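You operate a simulated robot arm through the tools that you are given. There is no shell and no other tool. Be economical: measure what you need, move in short steps, check, and stop when the job is done.

Carry out the task below with a simulated robot arm. There is one attempt and no reset: what you move stays moved.

TASK
Put things in order on the worktop by the window wall. At the end: the clear dosing ball (pot) is on the white gift box; the white hand wash soap bottle stands where the blue clay mister stood; the beige stamp with purple knob stands on top of the blue pack of dotted cards; the blue clay mister stands where the clear dosing ball stood; whatever was shut is shut again. Leave all else as you found it, and nothing knocked over.
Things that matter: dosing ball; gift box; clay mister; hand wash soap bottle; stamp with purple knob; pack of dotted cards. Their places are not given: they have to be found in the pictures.

It is judged by the outcome, as a careful person would: the job done as asked, and still so three seconds after it is handed in. It fails if anything else is knocked over, pushed out of place, dropped, spilled or broken.

THE ROBOT
A 7-joint arm with a two-finger parallel gripper, fixed in place. Base frame: the origin is at the foot of the arm, x ahead of it, y to its left, z up; the work surface is at about z = 0.9. Lengths are in m, angles in rad, forces in N, time in s.
With the tool pointing down near the work surface it reaches from about 0.3 to 0.68 m from the base axis. Its first joint turns from -1.152 to 1.152 rad. Payload 1.57 kg.
Tool frame: the origin (TCP) lies between the finger pads and is the grasp point; the fingertips stand 0.03 m ahead of it; z points along the fingers, y is the line along which they close. The gripper opens to 0.11 m. The fingers are 0.024 m wide and 0.012 m thick; the gripper's body (0.048 by 0.112 m) begins 0.078 m behind the TCP.
Orientation is that of the tool frame in the base frame, as a unit quaternion [x, y, z, w]. With the fingers straight down and closing along the base's y, the tool's x points along the base's -x, its y along +y and its z along -z.

THE INTERFACE
- The arm moves only by the tool apply_moves. Its argument "commands" is a list that holds one entry, the list of rows, each a list of 6 numbers: the shift along the base's x, y, z in units of 25 mm (1.0 is 25 mm), then the turn, a rotation vector about the base's x, y, z in units of 8 degrees (1.0 is 8 degrees). In form: [[[tx, ty, tz, ax, ay, az], ...]]. A call has 1 to 10 rows; each row shifts and turns the commanded pose from where the row before left it. "claw" is the closure, from 0 (fully open) to 1 (shut), set as the call begins (left out, the last holds). A call with a number of a shift or a turn outside -1 to 1 is refused whole. A row lasts 0.2 s, in which the tool goes at most 0.05 m and 0.15 rad; a call with a longer step from one row to the next is refused whole, and so is a gripper value outside its range. A pose out of reach is approached as far as the arm can. The call stops where the force on the tool passes 40 N (or 10 N more than at its start, if that is more) or the arm is blocked; 0.2 s more then pass. The fingers move at their own pace (about 0.108 m/s each) and stop on an object; they squeeze with about 25 N. The grip force told is the motor's: it shows also when the fingers shut on nothing. Time passes only in rows, and 0.2 s behind the last, so rows that do not move let the fingers close. It gives the time, the measured TCP pose, the force on the tool (base axes), the opening and the grip force at its end, in the units of the frame above (readings bear some noise).
- Cameras (640 x 400 px; columns grow to the right, rows downward): "scene" is fixed at [0.1657, -0.3955, 1.4124]; the picture's right is [0.75, -0.66, 0.00], its down [-0.47, -0.53, -0.71] and it looks along [0.47, 0.53, -0.70] (base axes); focal length 325 px, centre (320, 200). "wrist" rides on the gripper at [-0.036, 0, -0.08] in the tool frame; the picture's right is [0.00, -1.00, 0.00], its down [0.97, 0.00, -0.24] and it looks along [0.24, 0.00, 0.97] (tool axes); focal length 218 px, centre (320, 200).
- camera(camera): a new picture of that camera. No time passes.
- measure_at(camera, pixels): there is no depth. For up to 12 entries [column, row, z] of the newest picture of that camera ("zoom" is the newest enlarged one), the place [x, y] in the base frame at which the ray of that pixel passes the height z, good to about 0.003 m, but the place of the scene camera against the robot may be out by one fixed shift of up to 0.025 m in any direction. No time passes.
- zoom(camera, box): a new picture of the part [left, top, right, bottom] of that camera's present view, enlarged. No time passes.
- job_done(): hands the job in; it is judged then, once.

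Work in short steps. Measure before you move; look again where a grasp or a placing could have gone wrong, and mend it. You have 80 turns and 38 pictures in all, those below and enlarged ones among them. Open the gripper and draw the arm clear of the work before you hand the job in, unless the task says otherwise; then end with one line.

The tools are called after ">>>" by a JSON object that holds its "api" and its "payload". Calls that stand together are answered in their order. apply_moves: Moves the arm, as the interface text tells. Its arguments: {"type":"object","properties":{"commands":{"type":"array"},"claw":{"type":"number"}},"required":["commands"]} The other tools are called the same way: camera (camera) takes a picture; measure_at (camera, pixels) gives the place at which the rays of pixels pass given heights; zoom (camera, box) takes an enlarged picture of a part of a camera's view; job_done () hands the job in.

At the start:

```text
time_s: 0.0
eef_pos: [0.3429, -0.1392, 1.1406]
orientation: [0.0, 1.0, 0.0, 0.001]
ft_force: [-0.3, -0.1, -0.6]
opening: 0.1099
finger_force: 0.1
```

scene: 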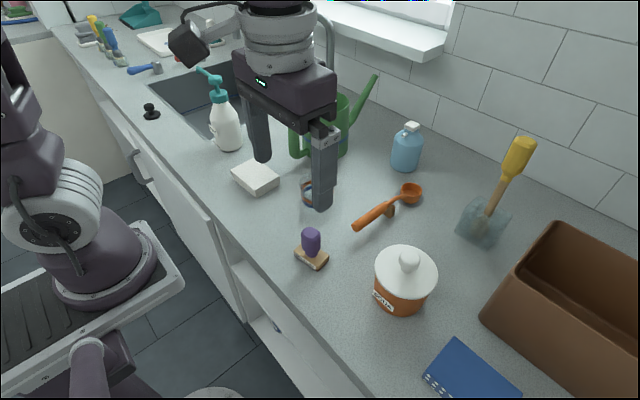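
wrist: 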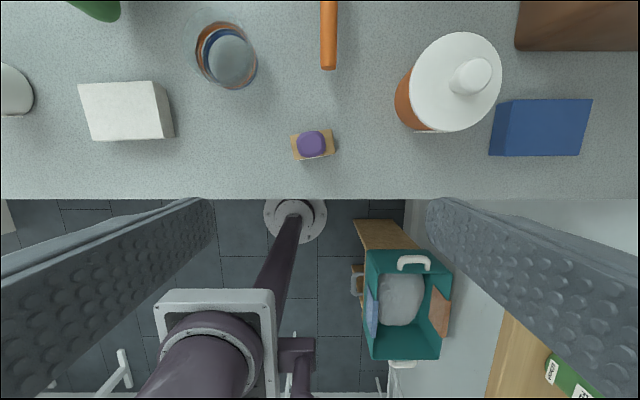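

I start by getting enlarged views of the objects: the soap bottle and box at left, the blue bottle at (407,148), the stamp at (312,250) and the blue pack at (470,372).

>>> {"api": "zoom", "payload": {"camera": "scene", "box": [180, 50, 440, 212]}}

>>> {"api": "zoom", "payload": {"camera": "scene", "box": [280, 200, 600, 400]}}

>>> {"api": "zoom", "payload": {"camera": "wrist", "box": [0, 0, 320, 200]}}

```text
2.46 times, centred on (310, 131) of scene
```

zoom: 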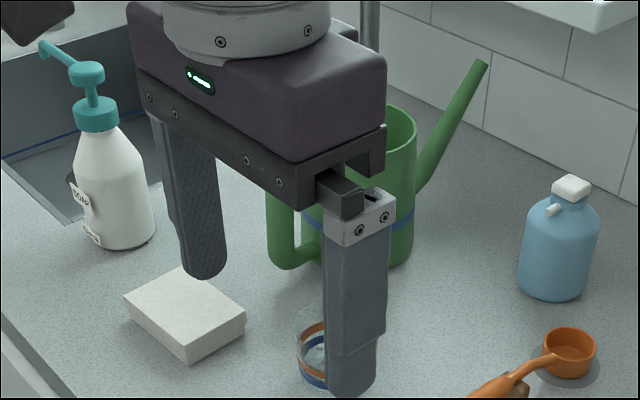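

```text
2.00 times, centred on (440, 300) of scene
```

zoom: 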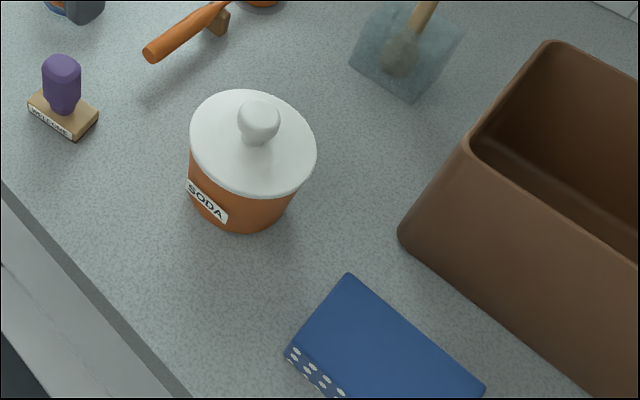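

```text
2.00 times, centred on (160, 100) of wrist
```

zoom: 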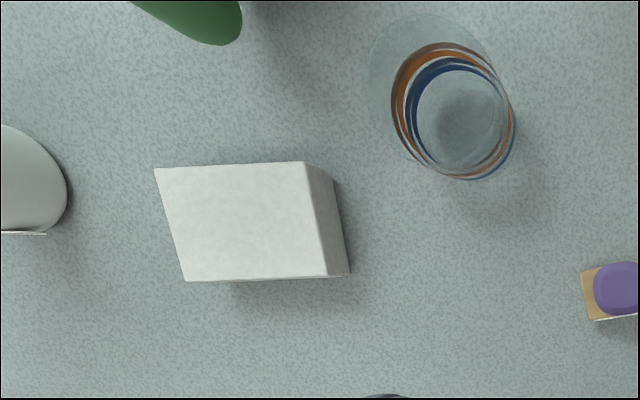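

The view is blocked by the hand; I raise it and go forward so both cameras see the worktop freely.

>>> {"api": "apply_moves", "payload": {"commands": [[[0, 0, 1, 0, 0, 0], [0.5, 0, 1, 0, 0, 0], [1, 0, 1, 0, 0, 0], [1, 0, 1, 0, 0, 0], [1, 0, 0.5, 0, 0, 0], [1, 0, 0, 0, 0, 0], [1, 0, 0, 0, 0, 0], [1, 0, 0, 0, 0, 0]]]}}

>>> {"api": "camera", "payload": {"camera": "wrist"}}

>>> {"api": "camera", "payload": {"camera": "scene"}}

```text
time_s: 1.8
eef_pos: [0.5038, -0.1406, 1.2531]
orientation: [0.0, 1.0, 0.0, 0.0]
ft_force: [0.4, 0.1, -0.4]
opening: 0.1099
finger_force: 0.1
```

```text
32 pictures are left
```

wrist: 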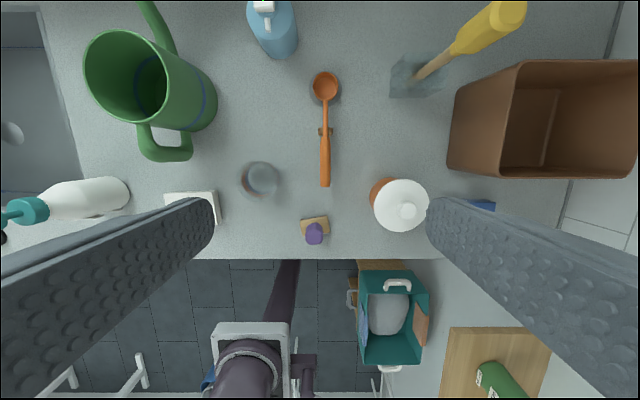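

```text
31 pictures are left
```

scene: 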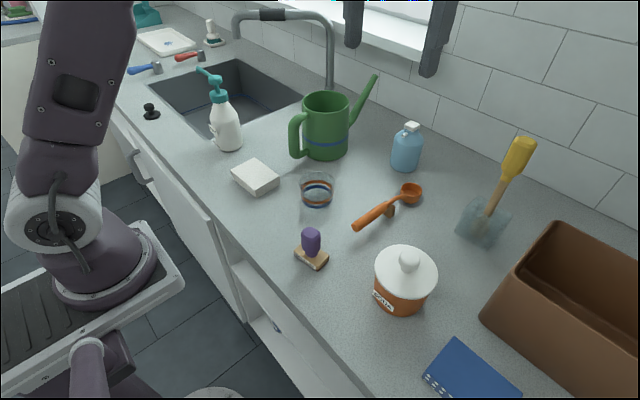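

The clear dosing ball is the striped pot (317,190 scene / 262,178 wrist); the mister is the blue bottle. I zoom the wrist view for exact places.

>>> {"api": "zoom", "payload": {"camera": "wrist", "box": [120, 120, 344, 260]}}

>>> {"api": "zoom", "payload": {"camera": "scene", "box": [190, 60, 446, 220]}}

>>> {"api": "measure_at", "payload": {"camera": "wrist", "pixels": [[262, 196, 0.9], [262, 163, 0.97], [130, 192, 0.94], [60, 200, 0.97], [35, 210, 1.08], [276, 57, 0.9], [298, 40, 0.93], [262, 6, 1.05], [301, 221, 0.9], [330, 230, 0.9], [325, 214, 0.92], [315, 238, 0.96]]}}

>>> {"api": "measure_at", "payload": {"camera": "scene", "pixels": [[317, 205, 0.9], [229, 150, 0.9], [406, 170, 0.9], [311, 265, 0.9], [254, 190, 0.9], [301, 182, 0.96], [333, 182, 0.96], [317, 176, 0.96], [412, 127, 1.02], [219, 95, 1.05], [311, 233, 0.96], [470, 372, 0.93]]}}

```text
2.86 times, centred on (232, 190) of wrist
```

zoom: 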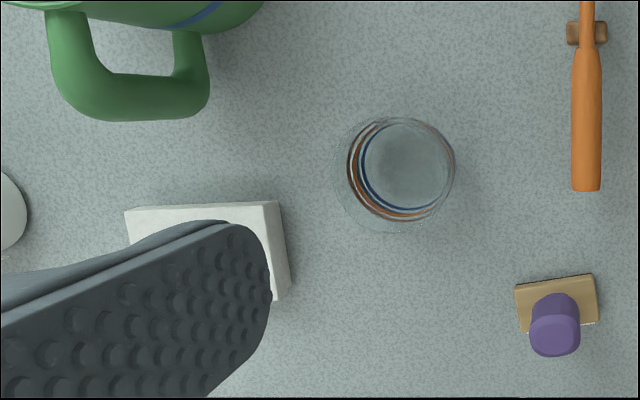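

```text
2.50 times, centred on (318, 140) of scene
```

zoom: 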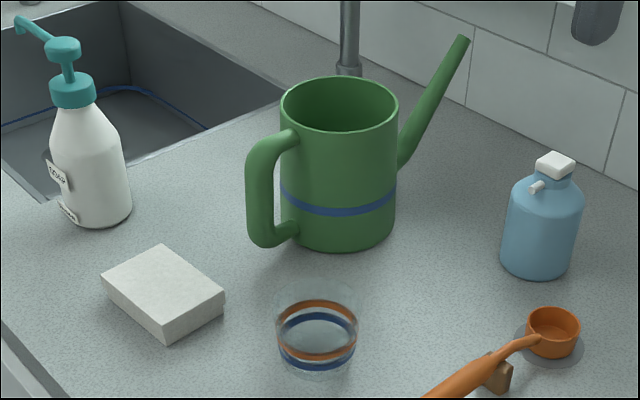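

```text
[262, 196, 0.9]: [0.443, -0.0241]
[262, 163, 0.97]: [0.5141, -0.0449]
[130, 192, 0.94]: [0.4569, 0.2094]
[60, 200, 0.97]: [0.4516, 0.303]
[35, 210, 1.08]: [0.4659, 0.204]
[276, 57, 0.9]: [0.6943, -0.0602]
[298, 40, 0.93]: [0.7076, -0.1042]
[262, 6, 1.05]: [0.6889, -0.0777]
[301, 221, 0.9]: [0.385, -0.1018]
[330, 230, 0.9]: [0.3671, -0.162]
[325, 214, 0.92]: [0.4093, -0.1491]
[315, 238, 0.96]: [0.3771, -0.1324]
```

```text
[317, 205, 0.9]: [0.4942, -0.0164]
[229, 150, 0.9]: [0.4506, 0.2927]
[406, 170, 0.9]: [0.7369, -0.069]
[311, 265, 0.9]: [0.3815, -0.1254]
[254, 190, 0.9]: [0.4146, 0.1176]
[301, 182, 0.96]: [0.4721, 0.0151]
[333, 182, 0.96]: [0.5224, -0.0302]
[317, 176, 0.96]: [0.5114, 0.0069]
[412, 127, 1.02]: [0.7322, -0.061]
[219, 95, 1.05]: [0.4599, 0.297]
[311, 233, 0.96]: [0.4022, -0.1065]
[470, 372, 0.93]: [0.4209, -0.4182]
```

I move over the pot and box for a near-vertical look.

>>> {"api": "apply_moves", "payload": {"commands": [[[0, 1, 0, 0, 0, 0], [0, 1, 0, 0, 0, 0], [0, 1, 0, 0, 0, 0], [0, 1, 0, 0, 0, 0], [0, 1, -0.5, 0, 0, 0], [0, 1, -0.5, 0, 0, 0], [0, 1, -0.5, 0, 0, 0], [0, 0.6, -0.5, 0, 0, 0], [0, 0, 0, 0, 0, 0]]]}}

>>> {"api": "camera", "payload": {"camera": "wrist"}}

```text
time_s: 3.8
eef_pos: [0.5059, 0.0504, 1.2037]
orientation: [0.0, 1.0, 0.001, 0.0]
ft_force: [0.2, -0.2, 0.5]
opening: 0.1102
finger_force: 0.1
```

```text
28 pictures are left
```

wrist: 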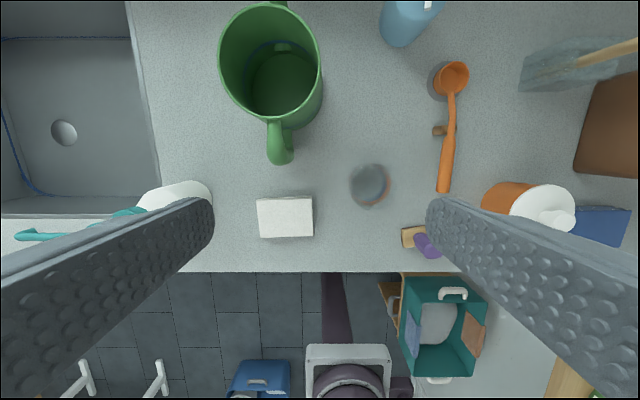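

>>> {"api": "zoom", "payload": {"camera": "wrist", "box": [240, 130, 416, 240]}}

```text
3.64 times, centred on (328, 185) of wrist
```

zoom: 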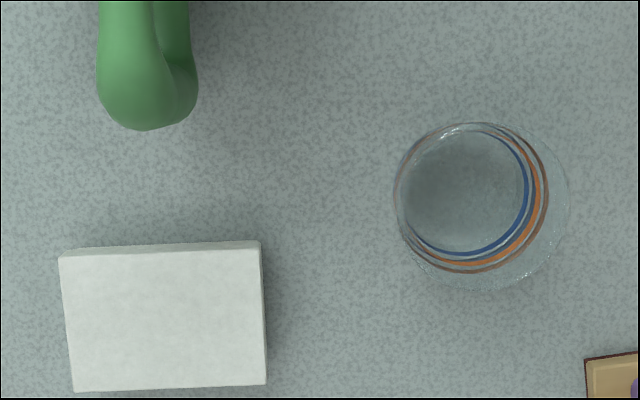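

>>> {"api": "measure_at", "payload": {"camera": "zoom", "pixels": [[463, 192, 0.9], [490, 207, 0.96], [412, 207, 0.96], [568, 207, 0.96], [60, 257, 0.93], [261, 249, 0.93], [267, 385, 0.93], [74, 391, 0.93], [259, 241, 0.9], [490, 207, 0.97]]}}

```text
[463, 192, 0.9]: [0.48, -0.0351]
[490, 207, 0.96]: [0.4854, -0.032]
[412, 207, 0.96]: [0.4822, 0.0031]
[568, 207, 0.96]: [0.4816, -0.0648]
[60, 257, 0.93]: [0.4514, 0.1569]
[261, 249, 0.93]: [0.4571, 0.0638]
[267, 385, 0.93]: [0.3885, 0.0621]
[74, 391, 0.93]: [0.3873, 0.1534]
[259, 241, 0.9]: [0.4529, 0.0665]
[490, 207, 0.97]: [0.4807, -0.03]
```

Pot centre ≈ (0.482,−0.033), rim ≈ z 0.965; box top centre ≈ (0.421,0.109), z ≈ 0.93. I go above the pot and descend.

>>> {"api": "apply_moves", "payload": {"commands": [[[-0.24, -0.84, 0, 0, 0, 0], [-0.24, -0.84, -0.5, 0, 0, 0], [-0.24, -0.83, -1, 0, 0, 0], [-0.24, -0.83, -1, 0, 0, 0], [0, 0, -1, 0, 0, 0], [0, 0, -1, 0, 0, 0], [0, 0, -1, 0, 0, 0], [0, 0, -1, 0, 0, 0], [0, 0, 0, 0, 0, 0]]], "claw": 0}}

>>> {"api": "camera", "payload": {"camera": "wrist"}}

```text
time_s: 5.8
eef_pos: [0.4814, -0.0344, 1.0404]
orientation: [0.0, 1.0, 0.0, 0.0]
ft_force: [0.1, -0.3, 0.6]
opening: 0.11
finger_force: 0.1
```

```text
26 pictures are left
```

wrist: 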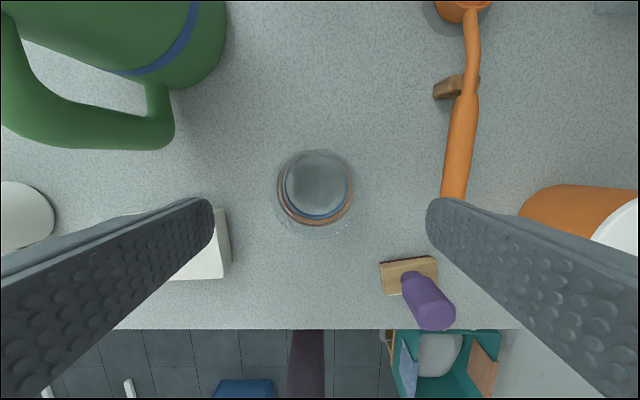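

>>> {"api": "measure_at", "payload": {"camera": "wrist", "pixels": [[317, 188, 0.9], [314, 196, 0.965], [441, 197, 0.92], [441, 197, 0.95], [441, 150, 0.94], [150, 100, 0.95], [172, 120, 0.95]]}}

```text
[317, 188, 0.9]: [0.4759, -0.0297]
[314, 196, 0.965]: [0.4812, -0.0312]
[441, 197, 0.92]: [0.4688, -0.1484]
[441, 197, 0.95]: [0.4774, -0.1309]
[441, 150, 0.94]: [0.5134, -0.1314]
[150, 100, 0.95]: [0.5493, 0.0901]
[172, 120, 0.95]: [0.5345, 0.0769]
```

Pot is centred (~0.479,−0.031), the ladle handle at y≈−0.13 clears the right finger. Descend to 0.938 and close.

>>> {"api": "apply_moves", "payload": {"commands": [[[-0.04, 0.1, -1, 0, 0, 0], [-0.04, 0.03, -1, 0, 0, 0], [0, 0, -1, 0, 0, 0], [0, 0, -1, 0, 0, 0], [0, 0, -0.1, 0, 0, 0], [0, 0, 0, 0, 0, 0]]]}}

>>> {"api": "apply_moves", "payload": {"commands": [[[0, 0, 0, 0, 0, 0], [0, 0, 0, 0, 0, 0], [0, 0, 0, 0, 0, 0], [0, 0, 0, 0, 0, 0]]], "claw": 1}}

```text
time_s: 7.2
eef_pos: [0.4797, -0.0301, 0.9388]
orientation: [0.001, 1.0, 0.0, 0.0]
ft_force: [0.0, 0.5, 0.2]
opening: 0.1099
finger_force: 0.0
```

```text
time_s: 8.2
eef_pos: [0.4789, -0.0314, 0.9386]
orientation: [0.0, 1.0, 0.0, 0.0]
ft_force: [0.7, -0.3, 0.4]
opening: 0.0697
finger_force: 25.0
```

Gripped at opening 0.070. Lift 0.1, carry over the box (dx −0.058, dy +0.140).

>>> {"api": "apply_moves", "payload": {"commands": [[[0, 0, 0.5, 0, 0, 0], [0, 0, 1, 0, 0, 0], [0, 0, 1, 0, 0, 0], [-0.4, 0.9, 0.5, 0, 0, 0], [-0.4, 0.9, 0, 0, 0, 0], [-0.4, 0.9, 0, 0, 0, 0], [-0.4, 0.9, 0, 0, 0, 0], [-0.4, 0.9, 0, 0, 0, 0], [-0.32, 1, 0, 0, 0, 0], [0, 0.1, 0, 0, 0, 0]]]}}

>>> {"api": "camera", "payload": {"camera": "wrist"}}

```text
time_s: 10.4
eef_pos: [0.4207, 0.1102, 1.014]
orientation: [-0.001, 1.0, 0.0, 0.0]
ft_force: [0.4, 0.3, -0.2]
opening: 0.0692
finger_force: 25.1
```

```text
25 pictures are left
```

wrist: 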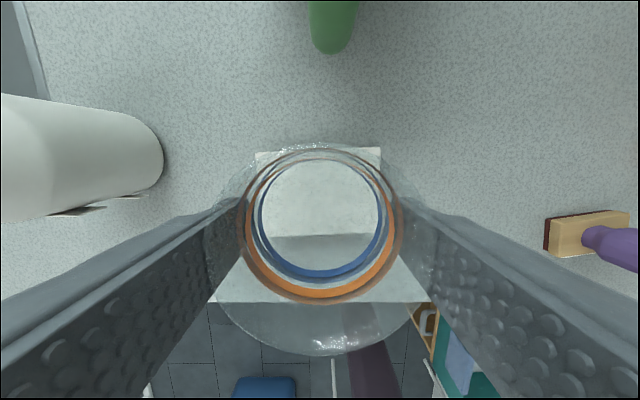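

>>> {"api": "measure_at", "payload": {"camera": "wrist", "pixels": [[255, 152, 0.93], [381, 148, 0.93], [427, 301, 0.93], [208, 303, 0.93], [319, 235, 0.93], [162, 152, 0.9], [110, 115, 0.9]]}}

>>> {"api": "zoom", "payload": {"camera": "scene", "box": [190, 110, 350, 210]}}

```text
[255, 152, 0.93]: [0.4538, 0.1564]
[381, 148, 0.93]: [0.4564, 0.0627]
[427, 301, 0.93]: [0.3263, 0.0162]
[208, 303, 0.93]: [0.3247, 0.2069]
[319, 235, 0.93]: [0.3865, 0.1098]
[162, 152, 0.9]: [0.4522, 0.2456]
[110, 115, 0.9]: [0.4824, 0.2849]
```

```text
4.00 times, centred on (270, 160) of scene
```

zoom: 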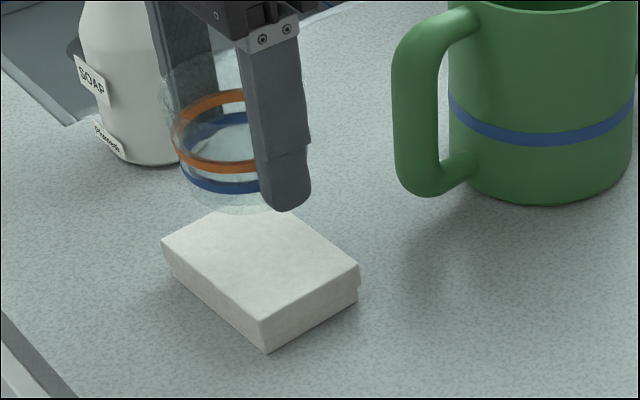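

Aligned with the box (centre 0.421,0.110). Lower 0.04, then feel for contact.

>>> {"api": "apply_moves", "payload": {"commands": [[[0, 0, -0.8, 0, 0, 0], [0, 0, -0.6, 0, 0, 0], [0, 0, -0.1, 0, 0, 0], [0, 0, 0, 0, 0, 0]]]}}

>>> {"api": "zoom", "payload": {"camera": "scene", "box": [190, 110, 350, 210]}}

```text
time_s: 11.4
eef_pos: [0.4208, 0.1103, 0.9758]
orientation: [0.0, 1.0, 0.0, 0.001]
ft_force: [-0.3, -0.5, -0.2]
opening: 0.0693
finger_force: 25.0
```

```text
4.00 times, centred on (270, 160) of scene
```

zoom: 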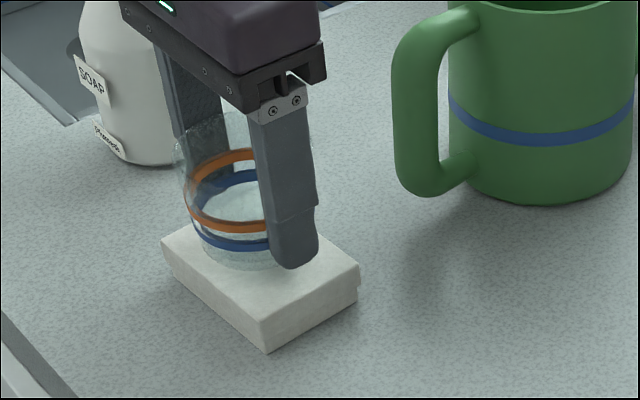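

>>> {"api": "apply_moves", "payload": {"commands": [[[0, 0, -0.08, 0, 0, 0], [0, 0, -0.08, 0, 0, 0], [0, 0, -0.06, 0, 0, 0], [0, 0, 0, 0, 0, 0]]]}}

```text
time_s: 12.4
eef_pos: [0.4207, 0.1101, 0.9707]
orientation: [0.0, 1.0, -0.001, 0.0]
ft_force: [-0.9, -0.7, -0.7]
opening: 0.0693
finger_force: 25.1
```

No contact yet; continue in 1 mm steps.

>>> {"api": "apply_moves", "payload": {"commands": [[[0, 0, -0.04, 0, 0, 0], [0, 0, -0.04, 0, 0, 0], [0, 0, 0, 0, 0, 0]]]}}

```text
time_s: 13.2
eef_pos: [0.421, 0.1091, 0.9685]
orientation: [0.0, 1.0, 0.001, 0.0]
ft_force: [0.8, 0.3, 0.4]
opening: 0.0697
finger_force: 25.0
```

>>> {"api": "apply_moves", "payload": {"commands": [[[0, 0, -0.04, 0, 0, 0], [0, 0, -0.04, 0, 0, 0], [0, 0, 0, 0, 0, 0]]]}}

```text
time_s: 14.0
eef_pos: [0.4207, 0.109, 0.9666]
orientation: [0.0, 1.0, -0.001, 0.0]
ft_force: [-0.1, -0.9, 2.9]
opening: 0.0693
finger_force: 25.4
```

Contact (Fz≈3 N). Release and rise.

>>> {"api": "apply_moves", "payload": {"commands": [[[0, 0, 0, 0, 0, 0], [0, 0, 0, 0, 0, 0], [0, 0, 0.5, 0, 0, 0], [0, 0, 1, 0, 0, 0], [0, 0, 1, 0, 0, 0], [0, 0, 1, 0, 0, 0], [0, 0, 1, 0, 0, 0], [0, 0, 1, 0, 0, 0], [0, 0, 1, 0, 0, 0], [0, 0, 1, 0, 0, 0]]], "claw": 0}}

>>> {"api": "apply_moves", "payload": {"commands": [[[0.8, -0.7, 0.5, 0, 0, 0], [1, -0.9, 0.5, 0, 0, 0], [1, -0.9, 0, 0, 0, 0], [1, -0.9, 0, 0, 0, 0], [1, -0.9, 0, 0, 0, 0], [1, -0.9, 0, 0, 0, 0], [1, -0.9, 0, 0, 0, 0], [1, -0.5, 0, 0, 0, 0], [0.5, 0, 0, 0, 0, 0], [0, 0, 0, 0, 0, 0]]]}}

>>> {"api": "camera", "payload": {"camera": "wrist"}}

>>> {"api": "camera", "payload": {"camera": "scene"}}

```text
time_s: 16.2
eef_pos: [0.4205, 0.1086, 1.1545]
orientation: [0.0, 1.0, -0.001, -0.001]
ft_force: [-0.2, -0.6, -0.5]
opening: 0.1101
finger_force: 0.0
```

```text
time_s: 18.4
eef_pos: [0.6098, -0.0503, 1.1786]
orientation: [-0.011, 1.0, -0.006, -0.004]
ft_force: [0.0, -0.2, 0.7]
opening: 0.11
finger_force: 0.0
out of reach, approached as far as the arm can: row 8, 9
```

```text
22 pictures are left
```

wrist: 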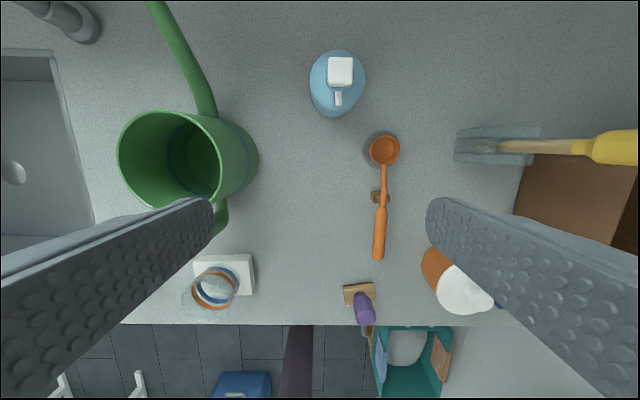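

```text
21 pictures are left
```

scene: 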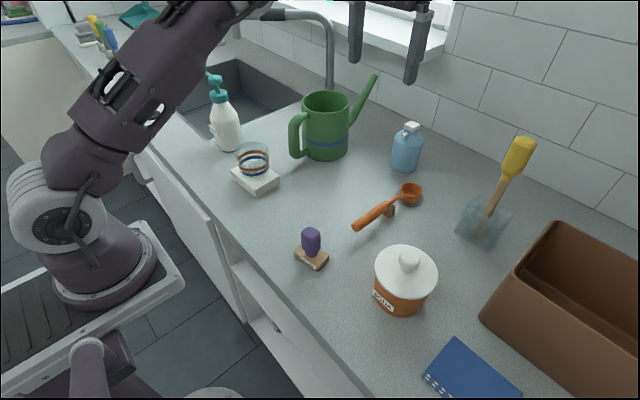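

Pot sits on the box. Now measure the mister (wrist around (337,85)).

>>> {"api": "zoom", "payload": {"camera": "wrist", "box": [270, 20, 414, 110]}}

>>> {"api": "zoom", "payload": {"camera": "scene", "box": [350, 100, 478, 180]}}

```text
4.44 times, centred on (342, 65) of wrist
```

zoom: 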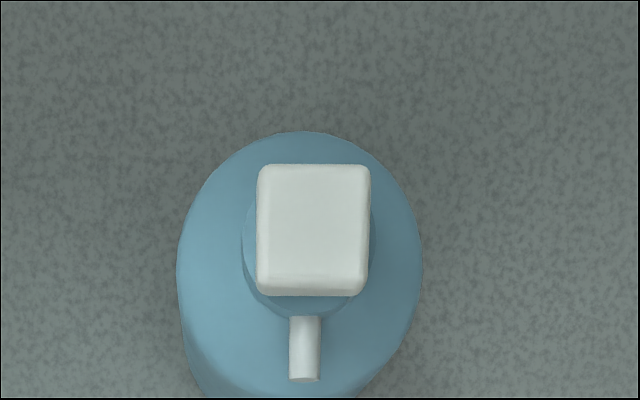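

```text
5.00 times, centred on (414, 140) of scene
```

zoom: 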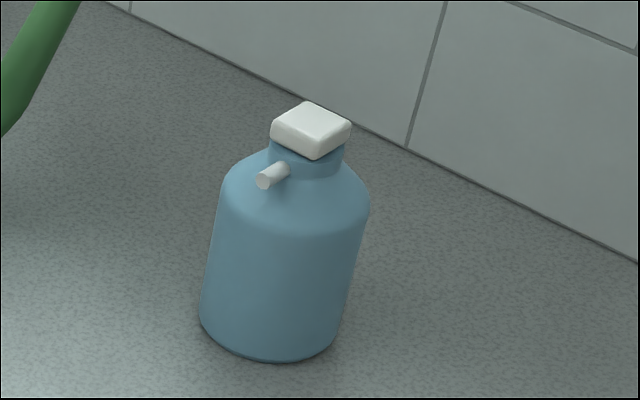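

>>> {"api": "measure_at", "payload": {"camera": "wrist", "pixels": [[337, 81, 0.98], [337, 78, 0.98], [310, 80, 0.98], [365, 80, 0.98], [340, 71.5, 1.03], [338, 49.5, 0.99], [330, 117, 0.9]]}}

>>> {"api": "measure_at", "payload": {"camera": "scene", "pixels": [[404, 165, 0.9], [404, 171, 0.9], [412, 124, 1.03], [412, 123, 1.04]]}}

```text
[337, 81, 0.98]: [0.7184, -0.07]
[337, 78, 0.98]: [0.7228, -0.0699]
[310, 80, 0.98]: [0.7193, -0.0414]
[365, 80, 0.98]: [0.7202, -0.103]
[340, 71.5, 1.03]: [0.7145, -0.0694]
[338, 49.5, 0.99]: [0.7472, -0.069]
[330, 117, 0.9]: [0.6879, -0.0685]
```

```text
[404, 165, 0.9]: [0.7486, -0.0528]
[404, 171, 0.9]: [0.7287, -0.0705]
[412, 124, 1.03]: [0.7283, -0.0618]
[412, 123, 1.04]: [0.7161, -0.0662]
```

Mister centre ≈ (0.718,−0.070), beyond vertical reach, so I'll use a tool tilted ~45° forward. I check clearances to the ladle and can.

>>> {"api": "measure_at", "payload": {"camera": "wrist", "pixels": [[258, 165, 0.95], [250, 195, 0.9], [245, 130, 1.0], [384, 150, 0.93], [372, 150, 0.94], [384, 165, 0.94], [380, 258, 0.93], [215, 110, 1.05], [337, 85, 0.97], [362, 240, 0.93]]}}

>>> {"api": "zoom", "payload": {"camera": "scene", "box": [330, 140, 490, 240]}}

```text
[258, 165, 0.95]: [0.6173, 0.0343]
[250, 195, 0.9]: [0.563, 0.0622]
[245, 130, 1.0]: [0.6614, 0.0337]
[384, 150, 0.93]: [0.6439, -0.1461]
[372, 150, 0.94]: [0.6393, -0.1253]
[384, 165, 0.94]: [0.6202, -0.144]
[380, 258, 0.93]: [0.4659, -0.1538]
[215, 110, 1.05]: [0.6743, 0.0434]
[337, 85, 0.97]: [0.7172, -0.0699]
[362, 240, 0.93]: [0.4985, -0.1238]
```

```text
4.00 times, centred on (410, 190) of scene
```

zoom: 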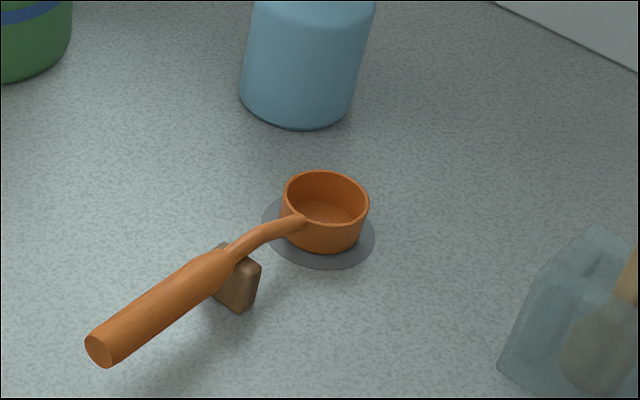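

Can edge at y≈0.034, ladle low: approach clear. I back off, and tilt the tool 45° forward (−y rotation).

>>> {"api": "apply_moves", "payload": {"commands": [[[-1, 0, 0, 0, 0, 0], [-1, 0, 0, 0, 0, 0], [-1, 0, 0, 0, 0, 0], [0, 0, 0, 0, -0.9375, 0], [0, 0, 0, 0, -0.9375, 0], [0, 0, 0, 0, -0.9375, 0], [0, 0, 0, 0, -0.9375, 0], [0, 0, 0, 0, -0.9375, 0], [0, 0, 0, 0, -0.9375, 0], [0, 0, 0, 0, 0, 0]]]}}

```text
time_s: 20.6
eef_pos: [0.5362, -0.0488, 1.1784]
orientation: [0.0, 0.923, 0.0, 0.384]
ft_force: [0.1, 0.2, -0.3]
opening: 0.1103
finger_force: 0.1
```

Tilt is good. Move to the pre-grasp point (0.633,−0.070,1.045).

>>> {"api": "apply_moves", "payload": {"commands": [[[0.65, -0.14, -0.89, 0, 0, 0], [0.65, -0.14, -0.89, 0, 0, 0], [0.65, -0.14, -0.89, 0, 0, 0], [0.65, -0.14, -0.89, 0, 0, 0], [0.65, -0.14, -0.89, 0, 0, 0], [0.63, -0.14, -0.87, 0, 0, 0], [0, 0, 0, 0, 0, 0]]]}}

>>> {"api": "camera", "payload": {"camera": "wrist"}}

```text
time_s: 22.2
eef_pos: [0.6332, -0.0699, 1.044]
orientation: [-0.001, 0.924, 0.0, 0.382]
ft_force: [0.3, 0.6, -0.5]
opening: 0.1102
finger_force: 0.1
```

```text
17 pictures are left
```

wrist: 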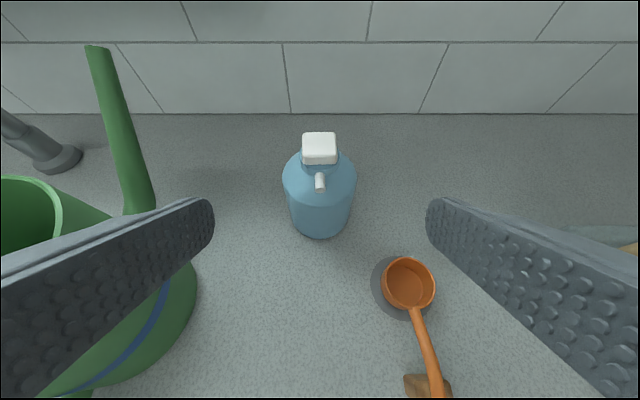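

>>> {"api": "measure_at", "payload": {"camera": "wrist", "pixels": [[320, 238, 0.9], [320, 113, 0.9], [320, 132, 1.04], [320, 132, 1.035], [320, 186, 1.0], [283, 185, 0.98], [357, 185, 0.98]]}}

```text
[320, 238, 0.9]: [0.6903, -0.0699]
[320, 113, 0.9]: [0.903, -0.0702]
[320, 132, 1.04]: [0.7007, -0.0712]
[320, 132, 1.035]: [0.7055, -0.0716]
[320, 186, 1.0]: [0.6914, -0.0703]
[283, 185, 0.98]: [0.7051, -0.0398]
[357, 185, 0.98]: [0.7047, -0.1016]
```

Mister centre ≈ (0.720,−0.070), cap top ≈ 1.015. Advance to TCP z 0.947, then close.

>>> {"api": "apply_moves", "payload": {"commands": [[[0.7, 0, -0.776, 0, 0, 0], [0.7, 0, -0.776, 0, 0, 0], [0.7, 0, -0.776, 0, 0, 0], [0.7, 0, -0.776, 0, 0, 0], [0.68, 0, -0.776, 0, 0, 0], [0, 0, 0, 0, 0, 0]]]}}

>>> {"api": "apply_moves", "payload": {"commands": [[[0, 0, 0, 0, 0, 0], [0, 0, 0, 0, 0, 0], [0, 0, 0, 0, 0, 0], [0, 0, 0, 0, 0, 0]]], "claw": 1}}

```text
time_s: 23.6
eef_pos: [0.7203, -0.0714, 0.9476]
orientation: [0.0, 0.924, 0.0, 0.383]
ft_force: [0.3, 0.6, -0.5]
opening: 0.1102
finger_force: 0.0
```

```text
time_s: 24.6
eef_pos: [0.7207, -0.0706, 0.9469]
orientation: [0.0, 0.924, 0.0, 0.383]
ft_force: [0.8, 0.6, -0.6]
opening: 0.0651
finger_force: 25.5
```

Gripped (0.065). Lift 0.08 and carry back to above the pot's old place.

>>> {"api": "apply_moves", "payload": {"commands": [[[0, 0, 0.5, 0, 0, 0], [0, 0, 1, 0, 0, 0], [0, 0, 1, 0, 0, 0], [-0.5, 0, 0.7, 0, 0, 0], [-1, 0, 0, 0, 0, 0], [-1, 0, 0, 0, 0, 0], [-1, 0.2, 0, 0, 0, 0], [-1, 0.2, 0, 0, 0, 0], [-1, 0.2, 0, 0, 0, 0], [0, 0, 0, 0, 0, 0]]]}}

>>> {"api": "apply_moves", "payload": {"commands": [[[-1, 0.2, 0, 0, 0, 0], [-1, 0.2, 0, 0, 0, 0], [-1, 0.2, 0, 0, 0, 0], [-1, 0.2, 0, 0, 0, 0], [-0.1, 0.16, 0, 0, 0, 0], [0, 0, 0, 0, 0, 0]]]}}

>>> {"api": "camera", "payload": {"camera": "scene"}}

```text
time_s: 26.8
eef_pos: [0.5814, -0.055, 1.0273]
orientation: [-0.001, 0.924, 0.001, 0.382]
ft_force: [-1.0, -0.4, -3.5]
opening: 0.0651
finger_force: 25.0
```

```text
time_s: 28.2
eef_pos: [0.4792, -0.0309, 1.0278]
orientation: [0.001, 0.924, 0.0, 0.383]
ft_force: [0.2, 0.2, -3.1]
opening: 0.0651
finger_force: 25.6
```

```text
16 pictures are left
```

scene: 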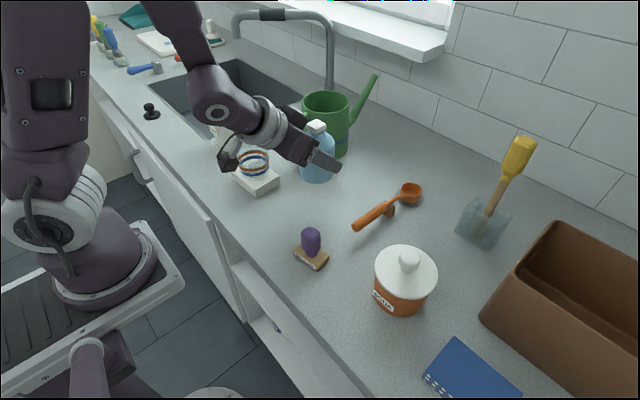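

A black part under the wrist at (230,157) looks close to the pot; I zoom before lowering.

>>> {"api": "zoom", "payload": {"camera": "scene", "box": [190, 80, 366, 190]}}

```text
3.64 times, centred on (278, 135) of scene
```

zoom: 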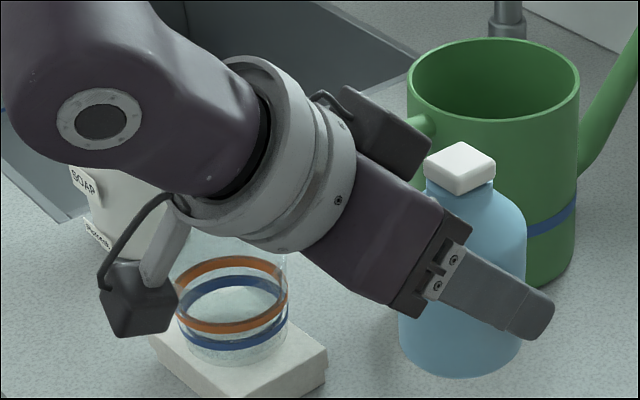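

The lower bracket box lies ~0.19 m behind the TCP and is clear of the pot. Lower the mister to its seating height.

>>> {"api": "apply_moves", "payload": {"commands": [[[0, 0, -1, 0, 0, 0], [0, 0, -1, 0, 0, 0], [0, 0, -0.8, 0, 0, 0], [0, 0, -0.3, 0, 0, 0], [0, 0, -0.05, 0, 0, 0], [0, 0, 0, 0, 0, 0]]]}}

```text
time_s: 29.6
eef_pos: [0.4791, -0.0314, 0.949]
orientation: [-0.001, 0.924, 0.001, 0.382]
ft_force: [-0.3, -0.5, -2.9]
opening: 0.0647
finger_force: 25.1
```

>>> {"api": "apply_moves", "payload": {"commands": [[[0, 0, -0.04, 0, 0, 0], [0, 0, -0.04, 0, 0, 0], [0, 0, 0, 0, 0, 0]]]}}

```text
time_s: 30.4
eef_pos: [0.4801, -0.031, 0.9479]
orientation: [-0.001, 0.923, 0.001, 0.384]
ft_force: [-4.9, 0.6, 22.7]
opening: 0.0654
finger_force: 25.2
```

Contact made; release and withdraw along the tool axis.

>>> {"api": "apply_moves", "payload": {"commands": [[[0, 0, 0.03, 0, 0, 0], [0, 0, 0, 0, 0, 0], [0, 0, 0, 0, 0, 0], [-0.4, 0, 0.4, 0, 0, 0], [-0.7, 0, 0.7, 0, 0, 0], [-0.7, 0, 0.7, 0, 0, 0], [-0.7, 0, 0.7, 0, 0, 0], [-0.5, 0, 1, 0, 0, 0], [0, 0, 1, 0, 0, 0], [0, 0, 1, 0, 0, 0]]], "claw": 0}}

>>> {"api": "camera", "payload": {"camera": "scene"}}

```text
time_s: 32.6
eef_pos: [0.44, -0.043, 1.0934]
orientation: [-0.001, 0.924, 0.001, 0.383]
ft_force: [0.5, 0.1, 0.4]
opening: 0.1101
finger_force: 0.2
out of reach, approached as far as the arm can: row 4, 5, 6, 7
```

```text
14 pictures are left
```

scene: 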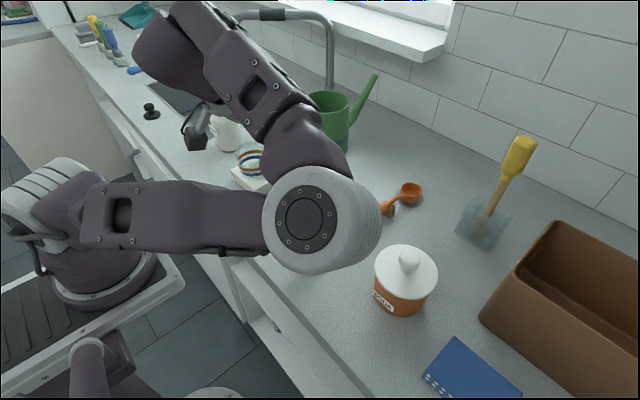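

The arm folded up close; nothing touched. I rise and bring the tool back to vertical with a little forward motion.

>>> {"api": "apply_moves", "payload": {"commands": [[[0, 0, 1, 0, 0, 0], [0.2, 0, 1, 0, 0, 0], [0, 0.2, 0.5, 0, 0.9375, 0], [0, 0.5, 0, 0, 0.9375, 0], [0, 0.5, 0, 0, 0.9375, 0], [0, 0.5, 0, 0, 0.9375, 0], [0, 1, 0, 0, 0.9375, 0], [0, 1, 0, 0, 0.9375, 0], [0, 1, 0, 0, 0, 0], [0, 1, 0, 0, 0, 0]]]}}

>>> {"api": "apply_moves", "payload": {"commands": [[[0, 0.9, 0, 0, 0, 0], [0.5, 0.6, 0.3, 0, 0, 0], [0, 0, 0, 0, 0, 0]]]}}

>>> {"api": "camera", "payload": {"camera": "wrist"}}

>>> {"api": "camera", "payload": {"camera": "scene"}}

```text
time_s: 34.8
eef_pos: [0.4441, 0.0996, 1.1573]
orientation: [0.0, 1.0, 0.0, 0.0]
ft_force: [0.5, 0.0, -0.6]
opening: 0.1101
finger_force: 0.2
```

```text
time_s: 35.6
eef_pos: [0.4576, 0.138, 1.1636]
orientation: [0.0, 1.0, 0.0, -0.001]
ft_force: [-0.1, 0.4, -0.7]
opening: 0.11
finger_force: 0.1
```

```text
13 pictures are left
```

wrist: 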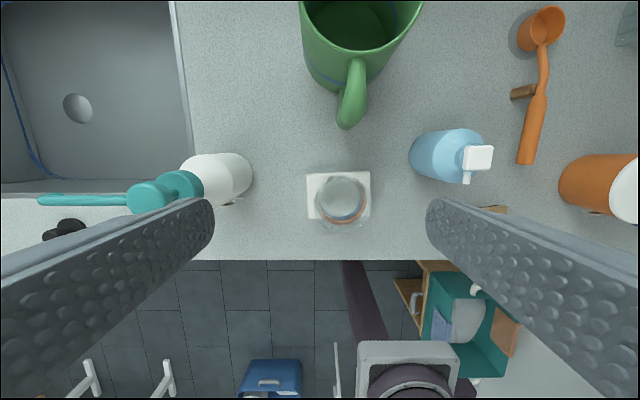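

```text
12 pictures are left
```

scene: 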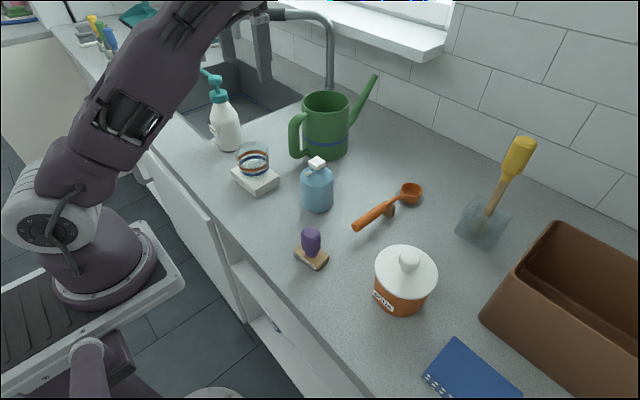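

Mister stands well. Now measure the soap bottle (wrist right edge (252,175), cap (180,185)).

>>> {"api": "measure_at", "payload": {"camera": "wrist", "pixels": [[252, 176, 0.91], [235, 153, 0.92], [240, 203, 0.91], [182, 183, 1.03], [150, 197, 1.07], [182, 183, 1.05], [232, 178, 0.9]]}}

>>> {"api": "measure_at", "payload": {"camera": "scene", "pixels": [[228, 144, 0.9], [228, 152, 0.9], [243, 143, 0.9], [214, 146, 0.9], [220, 98, 1.03], [218, 78, 1.08], [318, 204, 0.9]]}}

>>> {"api": "zoom", "payload": {"camera": "scene", "box": [180, 60, 276, 160]}}

```text
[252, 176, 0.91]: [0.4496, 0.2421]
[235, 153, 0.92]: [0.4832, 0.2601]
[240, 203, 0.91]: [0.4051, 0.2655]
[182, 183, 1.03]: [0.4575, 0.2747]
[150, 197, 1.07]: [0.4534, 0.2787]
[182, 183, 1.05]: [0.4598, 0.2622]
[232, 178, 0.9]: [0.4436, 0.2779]
```

```text
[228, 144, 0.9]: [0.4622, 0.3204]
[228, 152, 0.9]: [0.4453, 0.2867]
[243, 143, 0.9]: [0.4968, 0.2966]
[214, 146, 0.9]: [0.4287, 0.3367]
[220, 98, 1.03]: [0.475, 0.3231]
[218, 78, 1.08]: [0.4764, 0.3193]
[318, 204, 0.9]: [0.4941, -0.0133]
```

```text
4.00 times, centred on (228, 110) of scene
```

zoom: 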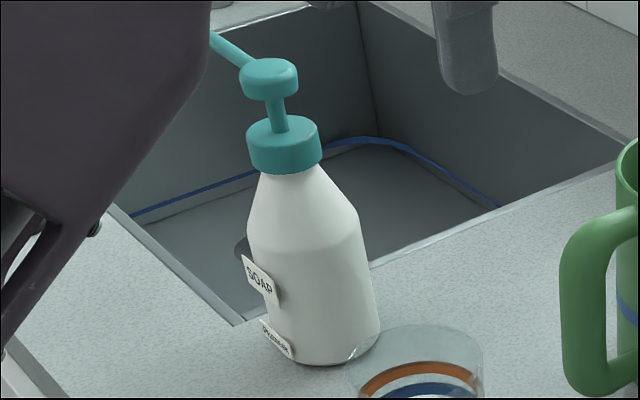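

Soap base centre ≈ (0.450,0.279), r≈0.037, spout points to +y. I tilt 45° and yaw +20° on the way to a point behind it (0.384,0.255) and stay high.

>>> {"api": "apply_moves", "payload": {"commands": [[[0, 0.3, 0, 0, -0.9375, 0], [0, 0.3, 0, 0, -0.9375, 0], [0, 0.3, 0, 0, -0.9375, 0], [0, 0.3, 0, 0, -0.9375, 0], [0, 0.3, 0, 0, -0.9375, 0], [0, 0.3, 0, 0, -0.9375, 0], [-0.5, 0.7, 0, 0, 0, 0.9], [-0.8, 0.7, 0, 0, 0, 0.8], [-0.8, 0.7, 0, 0, 0, 0.8], [-0.8, 0.7, 0, 0, 0, 0]]]}}

>>> {"api": "camera", "payload": {"camera": "wrist"}}

```text
time_s: 37.8
eef_pos: [0.3843, 0.2529, 1.1634]
orientation: [-0.16, 0.91, 0.066, 0.377]
ft_force: [1.3, 0.8, 0.0]
opening: 0.1099
finger_force: 0.1
```

```text
10 pictures are left
```

wrist: 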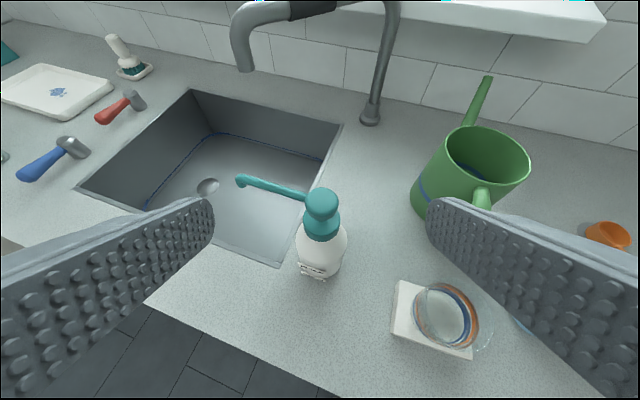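

>>> {"api": "measure_at", "payload": {"camera": "wrist", "pixels": [[322, 193, 1.08], [322, 193, 1.07], [323, 222, 1.03], [322, 272, 0.91], [341, 262, 0.93], [298, 255, 0.95], [346, 240, 0.97], [240, 179, 1.07], [322, 276, 0.9]]}}

```text
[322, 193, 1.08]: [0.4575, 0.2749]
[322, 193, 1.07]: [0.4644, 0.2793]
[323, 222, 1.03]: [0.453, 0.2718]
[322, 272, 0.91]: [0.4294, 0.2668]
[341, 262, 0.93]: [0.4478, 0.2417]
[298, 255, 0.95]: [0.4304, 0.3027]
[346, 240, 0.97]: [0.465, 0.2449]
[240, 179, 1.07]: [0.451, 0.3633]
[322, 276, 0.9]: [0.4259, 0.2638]
```

Soap centre ≈ (0.454,0.276). Descend behind it to z 1.02, then advance along the tool axis to z 0.95.

>>> {"api": "apply_moves", "payload": {"commands": [[[0, 0, -1, 0, 0, 0], [0, 0, -1, 0, 0, 0], [0, 0, -1, 0, 0, 0], [0.1, 0, -1, 0, 0, 0], [0.1, 0, -1, 0, 0, 0], [0, 0, -0.74, 0, 0, 0], [0, 0, 0, 0, 0, 0]]]}}

```text
time_s: 39.4
eef_pos: [0.3895, 0.2527, 1.0208]
orientation: [-0.161, 0.91, 0.067, 0.376]
ft_force: [-0.3, 0.1, 0.1]
opening: 0.1099
finger_force: 0.1
```

>>> {"api": "apply_moves", "payload": {"commands": [[[0.645, 0.233, -0.708, 0, 0, 0], [0.645, 0.233, -0.708, 0, 0, 0], [0.645, 0.233, -0.708, 0, 0, 0], [0.645, 0.233, -0.708, 0, 0, 0], [0, 0, 0, 0, 0, 0]]]}}

>>> {"api": "camera", "payload": {"camera": "wrist"}}

```text
time_s: 40.6
eef_pos: [0.4541, 0.2759, 0.949]
orientation: [-0.16, 0.91, 0.066, 0.377]
ft_force: [0.1, 0.9, -0.8]
opening: 0.1101
finger_force: 0.0
```

```text
9 pictures are left
```

wrist: 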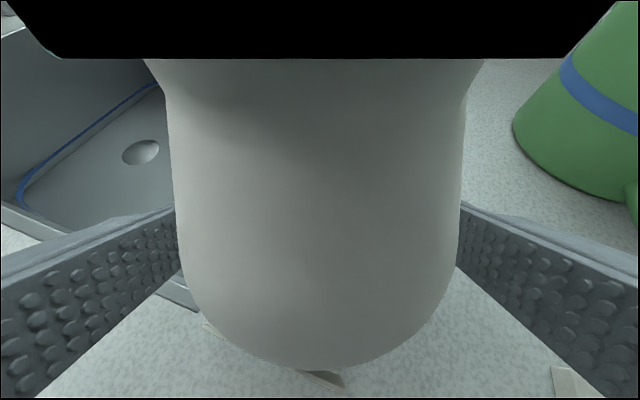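

The body is centred between the pads; the collar is close ahead of the camera but no contact force. Close the gripper.

>>> {"api": "apply_moves", "payload": {"commands": [[[0, 0, 0, 0, 0, 0], [0, 0, 0, 0, 0, 0], [0, 0, 0, 0, 0, 0], [0, 0, 0, 0, 0, 0]]], "claw": 1}}

>>> {"api": "apply_moves", "payload": {"commands": [[[0, 0, 0.3, 0, 0, 0], [0, 0, 0.5, 0, 0, 0], [0, 0, 0, 0, 0, 0]]]}}

>>> {"api": "camera", "payload": {"camera": "scene"}}

```text
time_s: 41.6
eef_pos: [0.4546, 0.277, 0.9507]
orientation: [-0.161, 0.91, 0.066, 0.376]
ft_force: [-0.5, 0.3, -0.7]
opening: 0.0653
finger_force: 25.0
```

```text
time_s: 42.4
eef_pos: [0.4538, 0.2757, 0.9699]
orientation: [-0.161, 0.91, 0.067, 0.376]
ft_force: [-0.4, -0.7, -2.8]
opening: 0.0653
finger_force: 24.8
```

```text
8 pictures are left
```

scene: 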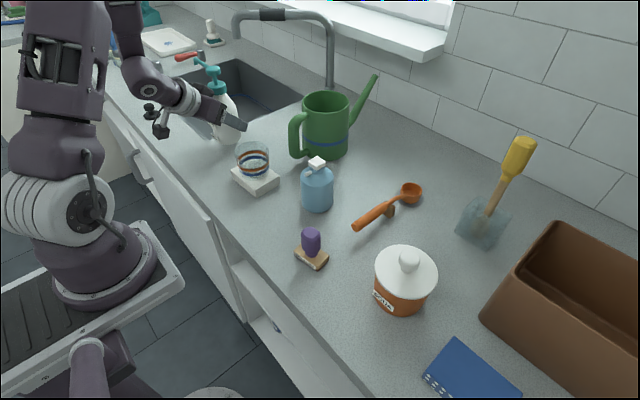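

Soap is held firmly. I rise to z≈1.11, then carry it over the pot and mister at x≈0.465 toward y −0.14.

>>> {"api": "apply_moves", "payload": {"commands": [[[0, 0, 1, 0, 0, 0], [0, 0, 1, 0, 0, 0], [0, 0, 1, 0, 0, 0], [0, 0, 1, 0, 0, 0], [0.2, 0, 1, 0, 0, 0], [0.2, 0, 0.7, 0, 0, 0], [0, -0.5, 0, 0, 0, 0], [0, -0.8, 0, 0, 0, 0], [0, -1, 0, 0, 0, 0], [0, -1, 0, 0, 0, 0]]]}}

>>> {"api": "apply_moves", "payload": {"commands": [[[0, -1, 0, 0, 0, 0], [0, -1, 0, 0, 0, 0], [0, -1, 0, 0, 0, 0], [0, -1, 0, 0, 0, 0], [0, -1, 0, 0, 0, 0], [0, -1, 0, 0, 0, 0], [0, -1, 0, 0, 0, 0], [0, -1, 0, 0, 0, 0], [0, -1, 0, 0, 0, 0], [0, -1, 0, 0, 0, 0]]]}}

```text
time_s: 44.6
eef_pos: [0.4634, 0.1935, 1.1136]
orientation: [-0.16, 0.91, 0.067, 0.377]
ft_force: [0.4, 0.8, -3.4]
opening: 0.0655
finger_force: 24.8
```

```text
time_s: 46.8
eef_pos: [0.463, -0.0556, 1.1131]
orientation: [-0.16, 0.91, 0.066, 0.377]
ft_force: [-0.2, -0.5, -3.5]
opening: 0.0653
finger_force: 25.2
out of reach, approached as far as the arm can: row 4
```

>>> {"api": "apply_moves", "payload": {"commands": [[[0.4, -1, 0, 0, 0, 0], [0.6, -1, 0, 0, 0, 0], [1, -0.6, 0, 0, 0, 0], [1, 0, 0, 0, 0, 0], [1, 0, 0, 0, 0, 0], [1, 0, 0, 0, 0, 0], [1, 0, -0.4, 0, 0, 0], [0, 0, 0, 0, 0, 0]]]}}

>>> {"api": "camera", "payload": {"camera": "scene"}}

```text
time_s: 48.6
eef_pos: [0.6132, -0.122, 1.1021]
orientation: [-0.161, 0.91, 0.067, 0.377]
ft_force: [0.2, 0.2, -2.8]
opening: 0.0653
finger_force: 25.1
```

```text
7 pictures are left
```

scene: 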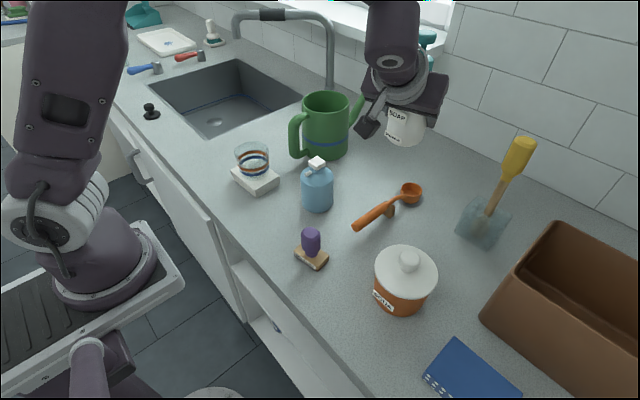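

Clear of everything. Advance to above the mister's old place (0.720,−0.070), z≈1.0.

>>> {"api": "apply_moves", "payload": {"commands": [[[0.85, 0.2, -0.5, 0, 0, 0], [0.85, 0.2, -0.7, 0, 0, 0], [0.85, 0.4, -0.9, 0, 0, 0], [0.85, 0.6, -0.9, 0, 0, 0], [0.87, 0.66, -0.9, 0, 0, 0], [0, 0, 0, 0, 0, 0]]]}}

>>> {"api": "zoom", "payload": {"camera": "scene", "box": [300, 60, 500, 200]}}

```text
time_s: 50.0
eef_pos: [0.7213, -0.0698, 1.0044]
orientation: [-0.16, 0.91, 0.066, 0.377]
ft_force: [0.2, -0.1, -3.3]
opening: 0.0655
finger_force: 25.2
```

```text
2.86 times, centred on (400, 130) of scene
```

zoom: 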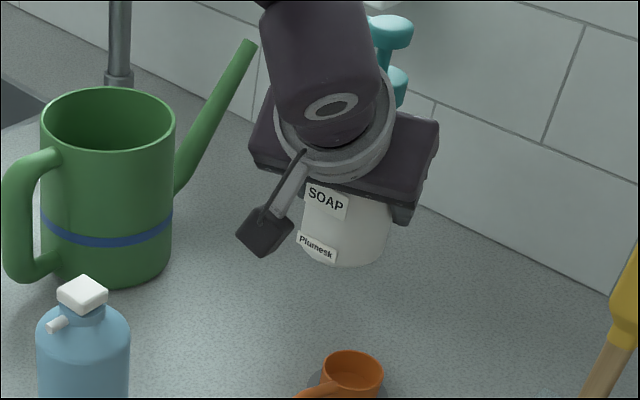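

Clear. Lower to near contact (z≈0.953).

>>> {"api": "apply_moves", "payload": {"commands": [[[-0.03, 0, -0.8, 0, 0, 0], [0, 0, -0.8, 0, 0, 0], [0, 0, -0.35, 0, 0, 0], [0, 0, -0.08, 0, 0, 0], [0, 0, 0, 0, 0, 0]]]}}

>>> {"api": "apply_moves", "payload": {"commands": [[[0, 0, -0.04, 0, 0, 0], [0, 0, -0.02, 0, 0, 0], [0, 0, 0, 0, 0, 0]]]}}

```text
time_s: 51.2
eef_pos: [0.7195, -0.0701, 0.9533]
orientation: [-0.16, 0.91, 0.067, 0.376]
ft_force: [0.4, -0.6, -2.2]
opening: 0.0655
finger_force: 25.2
```

```text
time_s: 52.0
eef_pos: [0.7196, -0.0702, 0.9532]
orientation: [-0.161, 0.91, 0.066, 0.377]
ft_force: [-0.2, 0.2, -1.4]
opening: 0.0654
finger_force: 24.9
```

>>> {"api": "apply_moves", "payload": {"commands": [[[0, 0, -0.04, 0, 0, 0], [0, 0, -0.02, 0, 0, 0], [0, 0, 0, 0, 0, 0]]]}}

```text
time_s: 52.8
eef_pos: [0.72, -0.0706, 0.953]
orientation: [-0.16, 0.91, 0.067, 0.377]
ft_force: [-0.2, 0.9, -2.6]
opening: 0.0654
finger_force: 24.9
```

>>> {"api": "apply_moves", "payload": {"commands": [[[0, 0, -0.06, 0, 0, 0], [0, 0, -0.06, 0, 0, 0], [0, 0, 0, 0, 0, 0]]]}}

```text
time_s: 53.6
eef_pos: [0.7196, -0.0718, 0.9498]
orientation: [-0.16, 0.909, 0.065, 0.378]
ft_force: [-3.1, 1.8, 23.0]
opening: 0.0658
finger_force: 25.0
```

Contact. Release and withdraw along the tool axis, then up.

>>> {"api": "apply_moves", "payload": {"commands": [[[0, 0, 0.04, 0, 0, 0], [0, 0, 0, 0, 0, 0], [0, 0, 0, 0, 0, 0], [-0.3, -0.11, 0.32, 0, 0, 0], [-0.658, -0.239, 0.7, 0, 0, 0], [-0.658, -0.239, 0.7, 0, 0, 0], [-0.658, -0.239, 0.7, 0, 0, 0], [-0.658, -0.239, 0.7, 0, 0, 0], [-0.658, -0.239, 0.7, 0, 0, 0], [-0.658, -0.239, 0.7, 0, 0, 0]]], "claw": 0}}

>>> {"api": "apply_moves", "payload": {"commands": [[[-0.8, -0.5, 0.7, 0, 0, -0.9], [-0.8, -0.5, 0.7, 0, 0, -0.8], [-0.5, -0.5, 0.5, 0, 0, -0.8], [0, -0.3, 0.5, 0, 0.9375, 0], [0, -0.3, 0, 0, 0.9375, 0], [0, -0.3, 0, 0, 0.9375, 0], [0, -0.3, 0, 0, 0.9375, 0], [0, -0.3, 0, 0, 0.9375, 0], [0, -0.3, 0, 0, 0.9375, 0], [0, 0, 0, 0, 0, 0]]]}}

>>> {"api": "camera", "payload": {"camera": "scene"}}

>>> {"api": "camera", "payload": {"camera": "wrist"}}

```text
time_s: 55.8
eef_pos: [0.6135, -0.1095, 1.0626]
orientation: [-0.16, 0.91, 0.066, 0.377]
ft_force: [-0.8, 0.7, -0.2]
opening: 0.1101
finger_force: 0.0
```

```text
time_s: 58.0
eef_pos: [0.5613, -0.1924, 1.1225]
orientation: [0.0, 1.0, 0.0, -0.001]
ft_force: [-0.1, -0.2, -0.5]
opening: 0.11
finger_force: 0.1
```

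```text
5 pictures are left
```

scene: 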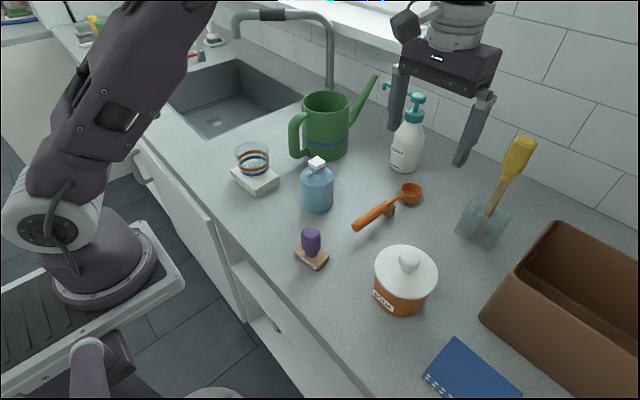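

```text
4 pictures are left
```

wrist: 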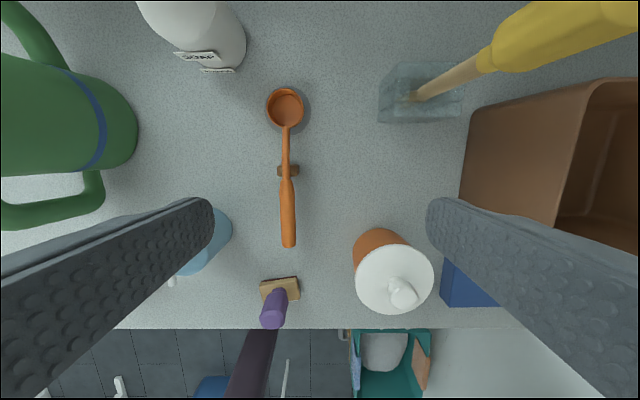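

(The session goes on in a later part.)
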